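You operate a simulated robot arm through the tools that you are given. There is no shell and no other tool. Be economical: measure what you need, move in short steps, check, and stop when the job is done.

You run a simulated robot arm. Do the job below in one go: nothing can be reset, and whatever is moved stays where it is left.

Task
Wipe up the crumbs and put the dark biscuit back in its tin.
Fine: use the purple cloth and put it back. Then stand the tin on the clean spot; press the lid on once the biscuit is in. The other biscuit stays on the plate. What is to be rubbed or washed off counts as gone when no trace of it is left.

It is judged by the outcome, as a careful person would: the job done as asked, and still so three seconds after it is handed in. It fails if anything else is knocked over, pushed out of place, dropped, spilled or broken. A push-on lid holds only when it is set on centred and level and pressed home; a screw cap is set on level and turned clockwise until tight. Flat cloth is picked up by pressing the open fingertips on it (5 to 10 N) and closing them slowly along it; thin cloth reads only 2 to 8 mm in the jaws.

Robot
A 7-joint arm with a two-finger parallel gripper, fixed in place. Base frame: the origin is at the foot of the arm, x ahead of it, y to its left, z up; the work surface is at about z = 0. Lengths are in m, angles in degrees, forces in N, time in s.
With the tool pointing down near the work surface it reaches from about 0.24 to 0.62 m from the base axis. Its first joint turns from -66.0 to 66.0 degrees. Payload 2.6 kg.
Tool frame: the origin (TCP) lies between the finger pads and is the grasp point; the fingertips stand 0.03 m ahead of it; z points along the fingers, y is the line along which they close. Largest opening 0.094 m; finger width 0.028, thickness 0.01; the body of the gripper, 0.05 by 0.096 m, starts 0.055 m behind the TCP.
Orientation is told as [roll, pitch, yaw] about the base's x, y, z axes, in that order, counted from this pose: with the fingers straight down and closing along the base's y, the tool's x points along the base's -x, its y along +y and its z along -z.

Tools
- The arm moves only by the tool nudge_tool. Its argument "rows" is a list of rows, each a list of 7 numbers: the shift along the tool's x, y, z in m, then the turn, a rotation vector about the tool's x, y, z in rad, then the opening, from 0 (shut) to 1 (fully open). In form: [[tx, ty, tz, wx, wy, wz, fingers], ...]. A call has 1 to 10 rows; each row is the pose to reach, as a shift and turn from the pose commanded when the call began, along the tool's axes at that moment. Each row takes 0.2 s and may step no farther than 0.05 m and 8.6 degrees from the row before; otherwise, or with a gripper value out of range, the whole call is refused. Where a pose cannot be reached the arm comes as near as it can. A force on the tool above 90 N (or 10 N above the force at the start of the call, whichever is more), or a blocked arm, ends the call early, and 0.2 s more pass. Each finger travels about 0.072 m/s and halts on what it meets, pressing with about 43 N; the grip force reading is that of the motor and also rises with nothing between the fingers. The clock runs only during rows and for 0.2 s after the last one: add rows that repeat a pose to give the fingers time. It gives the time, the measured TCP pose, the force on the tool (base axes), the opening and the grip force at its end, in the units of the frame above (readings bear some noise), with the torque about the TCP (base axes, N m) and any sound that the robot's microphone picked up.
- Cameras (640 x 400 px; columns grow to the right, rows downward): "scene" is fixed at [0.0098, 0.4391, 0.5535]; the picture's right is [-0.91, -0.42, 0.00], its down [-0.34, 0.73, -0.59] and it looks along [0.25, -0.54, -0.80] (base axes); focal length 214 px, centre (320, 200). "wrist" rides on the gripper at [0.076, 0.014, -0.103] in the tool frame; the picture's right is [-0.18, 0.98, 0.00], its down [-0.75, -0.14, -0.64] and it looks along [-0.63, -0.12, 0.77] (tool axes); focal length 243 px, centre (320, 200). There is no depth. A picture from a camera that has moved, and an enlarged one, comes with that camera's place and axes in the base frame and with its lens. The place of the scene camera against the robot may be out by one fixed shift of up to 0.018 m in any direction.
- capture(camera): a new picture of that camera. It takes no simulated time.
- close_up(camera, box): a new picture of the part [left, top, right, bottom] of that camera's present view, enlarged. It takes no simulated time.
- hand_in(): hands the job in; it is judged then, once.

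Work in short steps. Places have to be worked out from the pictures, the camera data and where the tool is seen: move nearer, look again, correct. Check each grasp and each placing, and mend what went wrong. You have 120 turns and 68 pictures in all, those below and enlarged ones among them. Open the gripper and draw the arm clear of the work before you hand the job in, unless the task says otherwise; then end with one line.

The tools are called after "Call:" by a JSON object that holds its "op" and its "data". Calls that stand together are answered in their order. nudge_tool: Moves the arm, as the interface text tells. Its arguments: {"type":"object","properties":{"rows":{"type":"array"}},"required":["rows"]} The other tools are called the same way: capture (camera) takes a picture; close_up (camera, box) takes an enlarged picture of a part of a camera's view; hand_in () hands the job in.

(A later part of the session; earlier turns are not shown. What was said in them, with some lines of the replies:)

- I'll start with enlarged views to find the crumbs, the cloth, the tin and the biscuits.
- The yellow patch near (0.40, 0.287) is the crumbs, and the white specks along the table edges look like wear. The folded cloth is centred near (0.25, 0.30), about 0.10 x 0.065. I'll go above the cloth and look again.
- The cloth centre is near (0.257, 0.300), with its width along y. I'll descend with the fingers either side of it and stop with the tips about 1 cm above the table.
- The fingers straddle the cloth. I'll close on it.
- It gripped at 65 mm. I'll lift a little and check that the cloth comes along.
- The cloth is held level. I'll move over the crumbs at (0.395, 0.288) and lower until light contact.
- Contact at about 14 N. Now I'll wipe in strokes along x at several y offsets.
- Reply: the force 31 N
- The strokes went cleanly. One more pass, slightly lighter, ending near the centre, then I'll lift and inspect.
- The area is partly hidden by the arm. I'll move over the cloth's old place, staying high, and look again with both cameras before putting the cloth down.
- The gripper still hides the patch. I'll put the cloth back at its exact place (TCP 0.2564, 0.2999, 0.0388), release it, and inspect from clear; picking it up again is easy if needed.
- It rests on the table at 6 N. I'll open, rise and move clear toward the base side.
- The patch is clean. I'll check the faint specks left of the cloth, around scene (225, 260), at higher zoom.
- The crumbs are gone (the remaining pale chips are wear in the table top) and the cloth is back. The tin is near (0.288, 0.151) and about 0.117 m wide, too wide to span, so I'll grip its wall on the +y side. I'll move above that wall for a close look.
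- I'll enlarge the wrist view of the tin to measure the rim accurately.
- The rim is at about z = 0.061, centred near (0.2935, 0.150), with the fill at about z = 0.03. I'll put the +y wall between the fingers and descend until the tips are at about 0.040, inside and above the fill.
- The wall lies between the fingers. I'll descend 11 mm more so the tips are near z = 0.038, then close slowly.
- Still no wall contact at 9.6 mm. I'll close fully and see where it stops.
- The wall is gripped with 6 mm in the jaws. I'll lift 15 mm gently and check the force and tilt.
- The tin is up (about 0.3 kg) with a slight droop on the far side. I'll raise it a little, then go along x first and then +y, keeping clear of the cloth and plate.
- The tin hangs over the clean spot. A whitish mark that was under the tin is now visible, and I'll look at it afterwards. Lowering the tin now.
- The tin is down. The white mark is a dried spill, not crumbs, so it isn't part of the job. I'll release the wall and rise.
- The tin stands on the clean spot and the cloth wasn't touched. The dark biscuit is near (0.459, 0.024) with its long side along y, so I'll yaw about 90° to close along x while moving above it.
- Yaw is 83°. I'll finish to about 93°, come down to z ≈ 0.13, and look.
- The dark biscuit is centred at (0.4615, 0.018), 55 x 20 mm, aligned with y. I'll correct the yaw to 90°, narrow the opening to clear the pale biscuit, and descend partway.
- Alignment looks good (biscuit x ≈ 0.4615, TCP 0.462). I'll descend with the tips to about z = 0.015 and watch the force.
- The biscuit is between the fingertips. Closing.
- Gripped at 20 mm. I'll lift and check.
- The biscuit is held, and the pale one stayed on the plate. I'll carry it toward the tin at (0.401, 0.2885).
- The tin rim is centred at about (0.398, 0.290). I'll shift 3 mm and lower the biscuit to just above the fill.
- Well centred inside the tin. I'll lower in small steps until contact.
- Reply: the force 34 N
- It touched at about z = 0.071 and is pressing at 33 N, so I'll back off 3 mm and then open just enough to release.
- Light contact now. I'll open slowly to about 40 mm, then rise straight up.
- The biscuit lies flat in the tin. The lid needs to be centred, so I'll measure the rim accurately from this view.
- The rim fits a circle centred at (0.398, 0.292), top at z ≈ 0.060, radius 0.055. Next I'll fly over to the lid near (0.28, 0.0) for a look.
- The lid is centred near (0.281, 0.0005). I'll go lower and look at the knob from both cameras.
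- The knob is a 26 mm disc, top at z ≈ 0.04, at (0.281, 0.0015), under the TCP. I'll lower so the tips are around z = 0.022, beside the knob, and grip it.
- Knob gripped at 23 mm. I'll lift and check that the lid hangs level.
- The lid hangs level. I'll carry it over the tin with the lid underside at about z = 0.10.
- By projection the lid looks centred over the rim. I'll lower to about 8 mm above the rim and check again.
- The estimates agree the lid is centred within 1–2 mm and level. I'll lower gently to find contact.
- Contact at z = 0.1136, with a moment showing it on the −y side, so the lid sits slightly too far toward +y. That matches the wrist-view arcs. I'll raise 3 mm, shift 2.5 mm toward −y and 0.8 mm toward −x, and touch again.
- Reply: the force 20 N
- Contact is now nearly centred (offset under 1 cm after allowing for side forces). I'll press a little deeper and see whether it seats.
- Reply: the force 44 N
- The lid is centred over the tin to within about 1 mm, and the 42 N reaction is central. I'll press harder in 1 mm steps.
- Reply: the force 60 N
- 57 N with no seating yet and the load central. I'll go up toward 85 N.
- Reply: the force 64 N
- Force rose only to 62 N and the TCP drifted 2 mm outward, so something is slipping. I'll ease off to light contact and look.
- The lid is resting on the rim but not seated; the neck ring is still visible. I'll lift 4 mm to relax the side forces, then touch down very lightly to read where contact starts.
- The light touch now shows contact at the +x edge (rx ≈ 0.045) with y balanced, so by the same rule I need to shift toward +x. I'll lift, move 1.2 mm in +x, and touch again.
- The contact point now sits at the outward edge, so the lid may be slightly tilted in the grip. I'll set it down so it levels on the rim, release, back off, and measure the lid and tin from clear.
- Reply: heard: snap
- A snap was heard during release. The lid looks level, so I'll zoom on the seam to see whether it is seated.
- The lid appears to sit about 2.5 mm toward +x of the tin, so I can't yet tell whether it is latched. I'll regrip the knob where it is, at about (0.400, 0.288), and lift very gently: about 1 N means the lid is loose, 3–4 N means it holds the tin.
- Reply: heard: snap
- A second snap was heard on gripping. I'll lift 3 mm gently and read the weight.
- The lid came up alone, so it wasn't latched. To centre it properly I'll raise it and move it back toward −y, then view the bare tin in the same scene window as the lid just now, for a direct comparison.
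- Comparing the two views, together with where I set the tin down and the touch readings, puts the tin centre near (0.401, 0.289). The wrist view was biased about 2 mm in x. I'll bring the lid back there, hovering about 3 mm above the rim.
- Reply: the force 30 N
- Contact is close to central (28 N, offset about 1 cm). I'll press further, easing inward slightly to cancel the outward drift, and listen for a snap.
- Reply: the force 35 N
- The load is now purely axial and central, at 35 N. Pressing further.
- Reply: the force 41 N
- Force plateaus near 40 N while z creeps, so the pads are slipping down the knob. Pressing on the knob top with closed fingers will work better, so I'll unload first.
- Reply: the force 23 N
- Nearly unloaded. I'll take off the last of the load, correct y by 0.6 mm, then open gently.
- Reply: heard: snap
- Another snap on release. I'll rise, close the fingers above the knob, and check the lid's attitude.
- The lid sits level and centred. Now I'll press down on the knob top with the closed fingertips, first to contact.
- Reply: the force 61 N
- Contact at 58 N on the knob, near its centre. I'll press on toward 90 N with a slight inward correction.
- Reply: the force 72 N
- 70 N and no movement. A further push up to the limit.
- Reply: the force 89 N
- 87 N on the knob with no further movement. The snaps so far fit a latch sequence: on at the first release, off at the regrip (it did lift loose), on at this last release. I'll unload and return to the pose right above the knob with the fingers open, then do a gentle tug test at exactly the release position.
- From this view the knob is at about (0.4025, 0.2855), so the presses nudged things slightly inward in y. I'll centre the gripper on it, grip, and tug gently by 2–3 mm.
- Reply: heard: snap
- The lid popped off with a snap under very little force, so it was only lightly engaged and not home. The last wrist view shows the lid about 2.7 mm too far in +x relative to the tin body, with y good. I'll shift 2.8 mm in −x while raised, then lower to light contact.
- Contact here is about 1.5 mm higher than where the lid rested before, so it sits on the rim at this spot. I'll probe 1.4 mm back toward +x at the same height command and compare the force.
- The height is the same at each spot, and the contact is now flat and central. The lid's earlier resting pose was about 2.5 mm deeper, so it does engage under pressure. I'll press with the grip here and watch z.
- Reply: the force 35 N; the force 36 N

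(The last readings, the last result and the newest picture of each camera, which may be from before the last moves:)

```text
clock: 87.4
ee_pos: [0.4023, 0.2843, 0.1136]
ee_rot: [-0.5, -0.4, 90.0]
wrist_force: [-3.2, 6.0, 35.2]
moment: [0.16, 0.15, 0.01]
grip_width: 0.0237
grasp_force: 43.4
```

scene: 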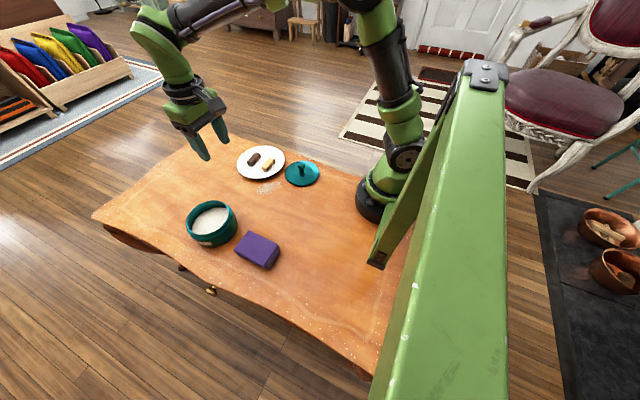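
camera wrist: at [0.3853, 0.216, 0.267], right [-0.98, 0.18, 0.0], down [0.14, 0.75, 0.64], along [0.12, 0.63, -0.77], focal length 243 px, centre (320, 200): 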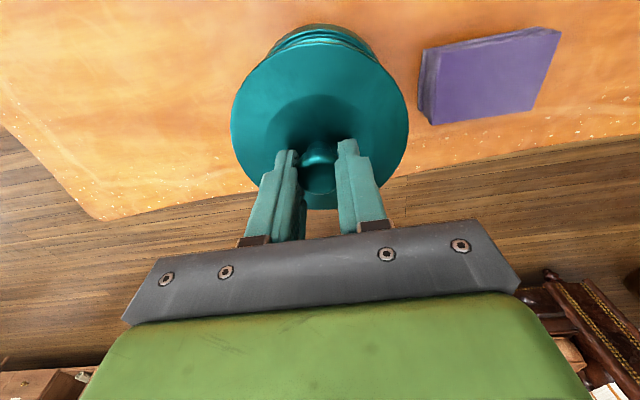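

The force caps at about 35 N, which is the friction limit of the grip, so the pads are sliding on the knob. I'll unload, release, and press the knob top with closed fingers, watching z and sound from this position.

Call:
{"op": "nudge_tool", "data": {"rows": [[-0.0008, -0.0007, -0.002, 0, 0, 0, 0.22], [-0.0012, -0.0012, -0.0035, 0, 0, 0, 0.22], [-0.0012, -0.0012, -0.0035, 0, 0, 0, 0.22]]}}

Call:
{"op": "nudge_tool", "data": {"rows": [[0, 0, 0, 0, 0, 0, 0.25], [0, 0, 0, 0, 0, 0, 0.3], [0, 0, 0, 0, 0, 0, 0.4], [0, 0, -0.02, 0, 0, 0, 0.45], [0, 0, -0.048, 0, 0, 0, 0.45], [0, 0, -0.048, 0, 0, 0, 0.3], [0, 0, -0.048, 0, 0, 0, 0.1], [0, 0, -0.048, 0, 0, 0, 0], [0, 0, -0.048, 0, 0, 0, 0], [0, 0, -0.048, 0, 0, 0, 0]]}}

```text
clock: 88.2
ee_pos: [0.4021, 0.2859, 0.1138]
ee_rot: [-0.1, -0.1, 90.0]
wrist_force: [-0.5, 4.9, 19.6]
moment: [0.89, -0.02, 0.0]
grip_width: 0.0234
grasp_force: 43.1
```

```text
clock: 90.4
ee_pos: [0.4016, 0.284, 0.1604]
ee_rot: [0.0, 0.0, 90.1]
wrist_force: [-0.4, 0.1, 0.3]
moment: [-0.01, 0.0, -0.02]
grip_width: 0.0
grasp_force: 33.1
heard: snap
```

Snap on release again, so the lid drops into engagement when freed. Now I'll press on the knob top in stages.

Call:
{"op": "nudge_tool", "data": {"rows": [[-0.001, 0, 0.015, 0, 0, 0, 0], [-0.001, 0, 0.022, 0, 0, 0, 0], [-0.001, 0, 0.024, 0, 0, 0, 0], [-0.001, 0, 0.025, 0, 0, 0, 0], [-0.001, 0, 0.025, 0, 0, 0, 0]]}}

```text
clock: 91.6
ee_pos: [0.402, 0.2856, 0.1374]
ee_rot: [-0.2, -0.1, 89.9]
wrist_force: [-6.8, -7.5, 25.0]
moment: [-0.32, 0.26, 0.0]
grip_width: 0.0
grasp_force: 33.4
```

Contact at z ≈ 0.1375, 25 N, on centre. Pressing in steps.

Call:
{"op": "nudge_tool", "data": {"rows": [[0.0006, 0.0006, 0.001, 0, 0, 0, 0], [0.001, 0.001, 0.002, 0, 0, 0, 0], [0.0014, 0.0014, 0.003, 0, 0, 0, 0], [0.0018, 0.0018, 0.004, 0, 0, 0, 0], [0.0022, 0.0022, 0.005, 0, 0, 0, 0], [0.0024, 0.0024, 0.006, 0, 0, 0, 0], [0.0024, 0.0024, 0.006, 0, 0, 0, 0]]}}

```text
clock: 93.2
ee_pos: [0.4026, 0.2862, 0.1378]
ee_rot: [-0.9, -0.5, 90.0]
wrist_force: [-4.6, -0.5, 54.7]
moment: [-0.39, 0.2, 0.11]
grip_width: 0.0
grasp_force: 33.5
```

Call:
{"op": "nudge_tool", "data": {"rows": [[0.0003, 0.0004, 0.001, 0, 0, 0, 0], [0.0006, 0.0008, 0.002, 0, 0, 0, 0], [0.0009, 0.0012, 0.003, 0, 0, 0, 0], [0.0012, 0.0015, 0.004, 0, 0, 0, 0], [0.0014, 0.0018, 0.005, 0, 0, 0, 0], [0.0014, 0.0018, 0.0055, 0, 0, 0, 0], [0.0014, 0.0018, 0.0055, 0, 0, 0, 0]]}}

```text
clock: 94.8
ee_pos: [0.403, 0.2858, 0.1374]
ee_rot: [-1.6, -1.0, 89.8]
wrist_force: [-13.3, -3.1, 83.8]
moment: [-0.88, 0.51, -0.07]
grip_width: 0.0001
grasp_force: 32.8
```

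At 84 N z doesn't change: the lid is against a hard stop, level. I'll check the hold again more finely: unload, regrip at the release pose, and lift just 1 mm while reading the force.

Call:
{"op": "nudge_tool", "data": {"rows": [[-0.001, -0.002, -0.006, 0, 0, 0, 0], [-0.0028, -0.0042, -0.012, 0, 0, 0, 0], [-0.0028, -0.0042, -0.0365, 0, 0, 0, 0.2], [-0.0028, -0.0042, -0.0365, 0, 0, 0, 0.45], [-0.0028, -0.0042, -0.0365, 0, 0, 0, 0.45], [-0.0028, -0.0042, -0.0165, 0, 0, 0, 0.45], [-0.0028, -0.0042, 0.0085, 0, 0, 0, 0.45], [-0.0028, -0.0042, 0.0085, 0, 0, 0, 0.45]]}}

Call:
{"op": "close_up", "data": {"camera": "wrist", "box": [200, 40, 440, 190]}}

```text
clock: 96.6
ee_pos: [0.4031, 0.2855, 0.1163]
ee_rot: [0.0, 0.0, 90.0]
wrist_force: [0.9, -0.5, 0.7]
moment: [0.02, 0.03, -0.01]
grip_width: 0.0422
grasp_force: 0.1
```

```text
2.67 times, centred on (320, 115) of wrist
camera zoom: at [0.3892, 0.2102, 0.2186], right [-0.98, 0.18, 0.0], down [0.14, 0.75, 0.64], along [0.12, 0.63, -0.77], focal length 647 px, centre (320, 427)
```

zoom: 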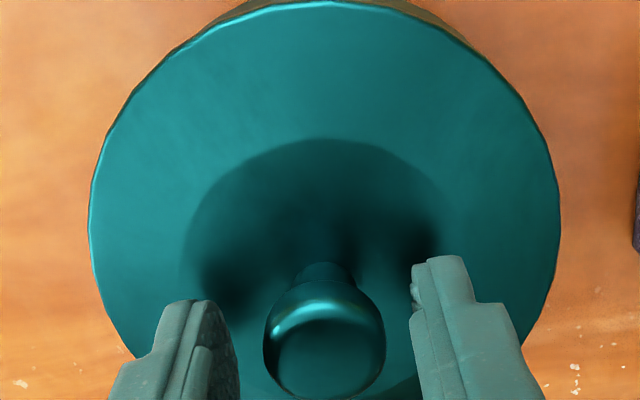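

The knob is centred between the fingers. I'll close and lift in 1 mm steps, reading force each time.

Call:
{"op": "nudge_tool", "data": {"rows": [[0, 0, 0, 0, 0, 0, 0.35], [0, 0, 0, 0, 0, 0, 0.28], [0, 0, 0, 0, 0, 0, 0.24], [0, 0, 0, 0, 0, 0, 0.22], [0, 0, 0, 0, 0, 0, 0.22]]}}

Call:
{"op": "nudge_tool", "data": {"rows": [[0, 0, -0.0005, 0, 0, 0, 0.22], [0, 0, -0.001, 0, 0, 0, 0.22], [0, 0, -0.001, 0, 0, 0, 0.22]]}}

```text
clock: 97.8
ee_pos: [0.4019, 0.2855, 0.1157]
ee_rot: [0.0, 0.0, 89.9]
wrist_force: [-1.8, 0.8, 0.0]
moment: [0.03, 0.0, 0.01]
grip_width: 0.0233
grasp_force: 43.3
```

```text
clock: 98.6
ee_pos: [0.4026, 0.2848, 0.1154]
ee_rot: [0.1, 0.0, 90.0]
wrist_force: [0.4, 0.7, 0.1]
moment: [-0.01, 0.01, 0.02]
grip_width: 0.0233
grasp_force: 42.8
heard: snap
```

A snap came at only 1 mm of lift, with the lid still well inside its engaged depth, which is latch-like behaviour. I'll lower it back straight down and press with the held knob to see whether it snaps on under pressure.

Call:
{"op": "nudge_tool", "data": {"rows": [[0, 0, 0.0005, 0, 0, 0, 0.22], [0, 0, 0.001, 0, 0, 0, 0.22], [0, 0, 0.001, 0, 0, 0, 0.22]]}}

Call:
{"op": "nudge_tool", "data": {"rows": [[0, 0, 0.0008, 0, 0, 0, 0.22], [0, 0, 0.0016, 0, 0, 0, 0.22], [0, 0, 0.0022, 0, 0, 0, 0.22], [0, 0, 0.0022, 0, 0, 0, 0.22]]}}

```text
clock: 99.4
ee_pos: [0.4021, 0.2854, 0.1156]
ee_rot: [-0.1, 0.0, 89.9]
wrist_force: [1.1, 0.7, -0.5]
moment: [0.02, 0.01, 0.0]
grip_width: 0.0234
grasp_force: 42.8
```

```text
clock: 100.4
ee_pos: [0.4025, 0.2851, 0.1156]
ee_rot: [-0.2, -0.1, 90.1]
wrist_force: [-4.5, -2.1, 24.6]
moment: [-0.67, 0.17, -0.04]
grip_width: 0.0233
grasp_force: 42.8
```

No snap at 25 N while gripped, and the seat height is unchanged. I'll unload fully to about 0 N and release, to see whether a snap still occurs without residual load.

Call:
{"op": "nudge_tool", "data": {"rows": [[0, 0, -0.001, 0, 0, 0, 0.22], [0, 0, -0.0022, 0, 0, 0, 0.22], [0, 0, -0.0022, 0, 0, 0, 0.22]]}}

Call:
{"op": "nudge_tool", "data": {"rows": [[0, 0, 0, 0, 0, 0, 0.24], [0, 0, 0, 0, 0, 0, 0.27], [0, 0, 0, 0, 0, 0, 0.32], [0, 0, 0, 0, 0, 0, 0.4], [0, 0, 0, 0, 0, 0, 0.45]]}}

```text
clock: 101.2
ee_pos: [0.4022, 0.2847, 0.1156]
ee_rot: [0.0, 0.0, 90.1]
wrist_force: [1.7, 2.9, 8.5]
moment: [0.49, -0.1, -0.09]
grip_width: 0.0233
grasp_force: 43.6
```

```text
clock: 102.4
ee_pos: [0.4004, 0.2853, 0.1157]
ee_rot: [0.0, 0.0, 90.0]
wrist_force: [-0.1, 0.6, -0.2]
moment: [-0.01, 0.02, 0.01]
grip_width: 0.0423
grasp_force: 0.1
heard: snap
```

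The snaps alternate perfectly: each release snaps the lid on, and each lift takes it off. It is now on and released. I'll do a final firm press on the knob top with closed fingers and leave the lid alone after that.

Call:
{"op": "nudge_tool", "data": {"rows": [[0, 0, -0.02, 0, 0, 0, 0.45], [0, 0, -0.045, 0, 0, 0, 0.45], [0, 0, -0.045, 0, 0, 0, 0.3], [0, 0, -0.045, 0, 0, 0, 0.1], [0, 0, -0.045, 0, 0, 0, 0], [0, 0, -0.045, 0, 0, 0, 0], [0, 0, -0.045, 0, 0, 0, 0], [0, 0, -0.03, 0, 0, 0, 0], [0, 0, -0.022, 0, 0, 0, 0], [0, 0, -0.02, 0, 0, 0, 0]]}}

```text
clock: 104.6
ee_pos: [0.4033, 0.2847, 0.1376]
ee_rot: [-0.2, -0.1, 89.9]
wrist_force: [-6.1, -6.1, 21.2]
moment: [-0.29, 0.17, -0.09]
grip_width: 0.0
grasp_force: 32.9
```

Contact, 21 N. Pressing home with inward compensation.

Call:
{"op": "nudge_tool", "data": {"rows": [[0.0008, 0.0009, 0.0015, 0, 0, 0, 0], [0.0014, 0.0016, 0.003, 0, 0, 0, 0], [0.002, 0.0022, 0.0045, 0, 0, 0, 0], [0.0026, 0.0028, 0.006, 0, 0, 0, 0], [0.0032, 0.0036, 0.008, 0, 0, 0, 0], [0.0036, 0.0042, 0.01, 0, 0, 0, 0], [0.004, 0.0048, 0.0115, 0, 0, 0, 0], [0.004, 0.0048, 0.0115, 0, 0, 0, 0]]}}

```text
clock: 106.4
ee_pos: [0.4009, 0.2846, 0.1366]
ee_rot: [-1.6, -1.1, 90.0]
wrist_force: [-10.5, -3.1, 82.0]
moment: [-0.82, 0.4, 0.12]
grip_width: 0.0
grasp_force: 32.7
```

A steady 82 N with a hard stop and no pop. I'll unload straight up and withdraw well clear, then check the seam.

Call:
{"op": "nudge_tool", "data": {"rows": [[0.002, 0.0024, -0.002, 0, 0, 0, 0], [-0.0, -0.0, -0.012, 0, 0, 0, 0], [0, 0, -0.04, 0, 0, 0, 0.2], [0, 0, -0.08, 0, 0, 0, 0.5], [0.04, 0, -0.1, 0, 0, 0, 0.6], [0.08, 0, -0.12, 0, 0, 0, 0.6], [0.12, 0, -0.14, 0, 0, 0, 0.6], [0.16, 0, -0.14, 0, 0, 0, 0.6], [0.2, 0, -0.14, 0, 0, 0, 0.6], [0.22, 0, -0.14, 0, 0, 0, 0.6]]}}

Call:
{"op": "close_up", "data": {"camera": "scene", "box": [172, 190, 252, 240]}}

```text
clock: 108.6
ee_pos: [0.3967, 0.0586, 0.2651]
ee_rot: [0.0, 0.0, 90.0]
wrist_force: [0.6, -0.3, -0.1]
moment: [-0.02, 0.01, -0.02]
grip_width: 0.0564
grasp_force: 0.0
```

```text
8.00 times, centred on (212, 215) of scene
camera zoom: at [0.0098, 0.4391, 0.5535], right [-0.91, -0.42, 0.0], down [-0.34, 0.73, -0.59], along [0.25, -0.54, -0.8], focal length 1716 px, centre (1184, 80)
```

zoom: 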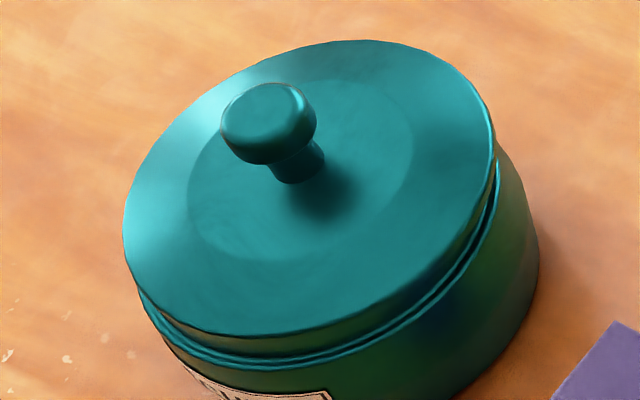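

The lid is level, centred on the tin, and undisturbed by my withdrawal. One last overall look before handing in.

Call:
{"op": "capture", "data": {"camera": "scene"}}

```text
0 pictures are left
```

scene: 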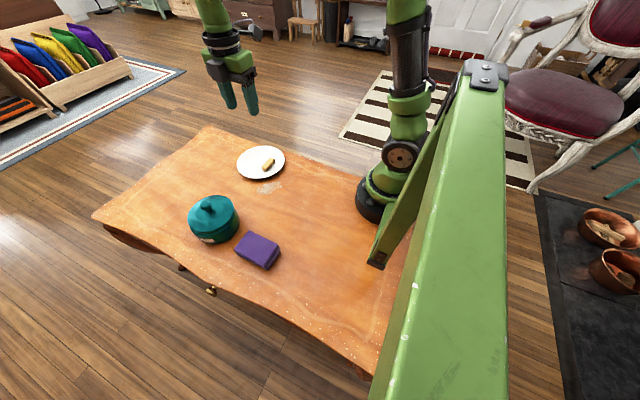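

The crumbs are gone, the cloth is back in place, the tin stands lidded on the clean spot, and the pale biscuit is on its plate. The gripper is open and clear, so I'm handing in.

Call:
{"op": "hand_in", "data": {}}

```text
The job is handed in.
```

I wiped up the crumbs, put the purple cloth back, and stood the tin on the clean spot with the dark biscuit inside; the lid is pressed on, but I could not confirm that it holds. It sits level and centred to within about 2 mm and snapped on at its last release, then took about 80 N with no further movement. In earlier tests it lifted off the tin with very little force. The pale biscuit is still on the plate. I left a dried white mark that was partly under the tin, since it wasn't crumbs.
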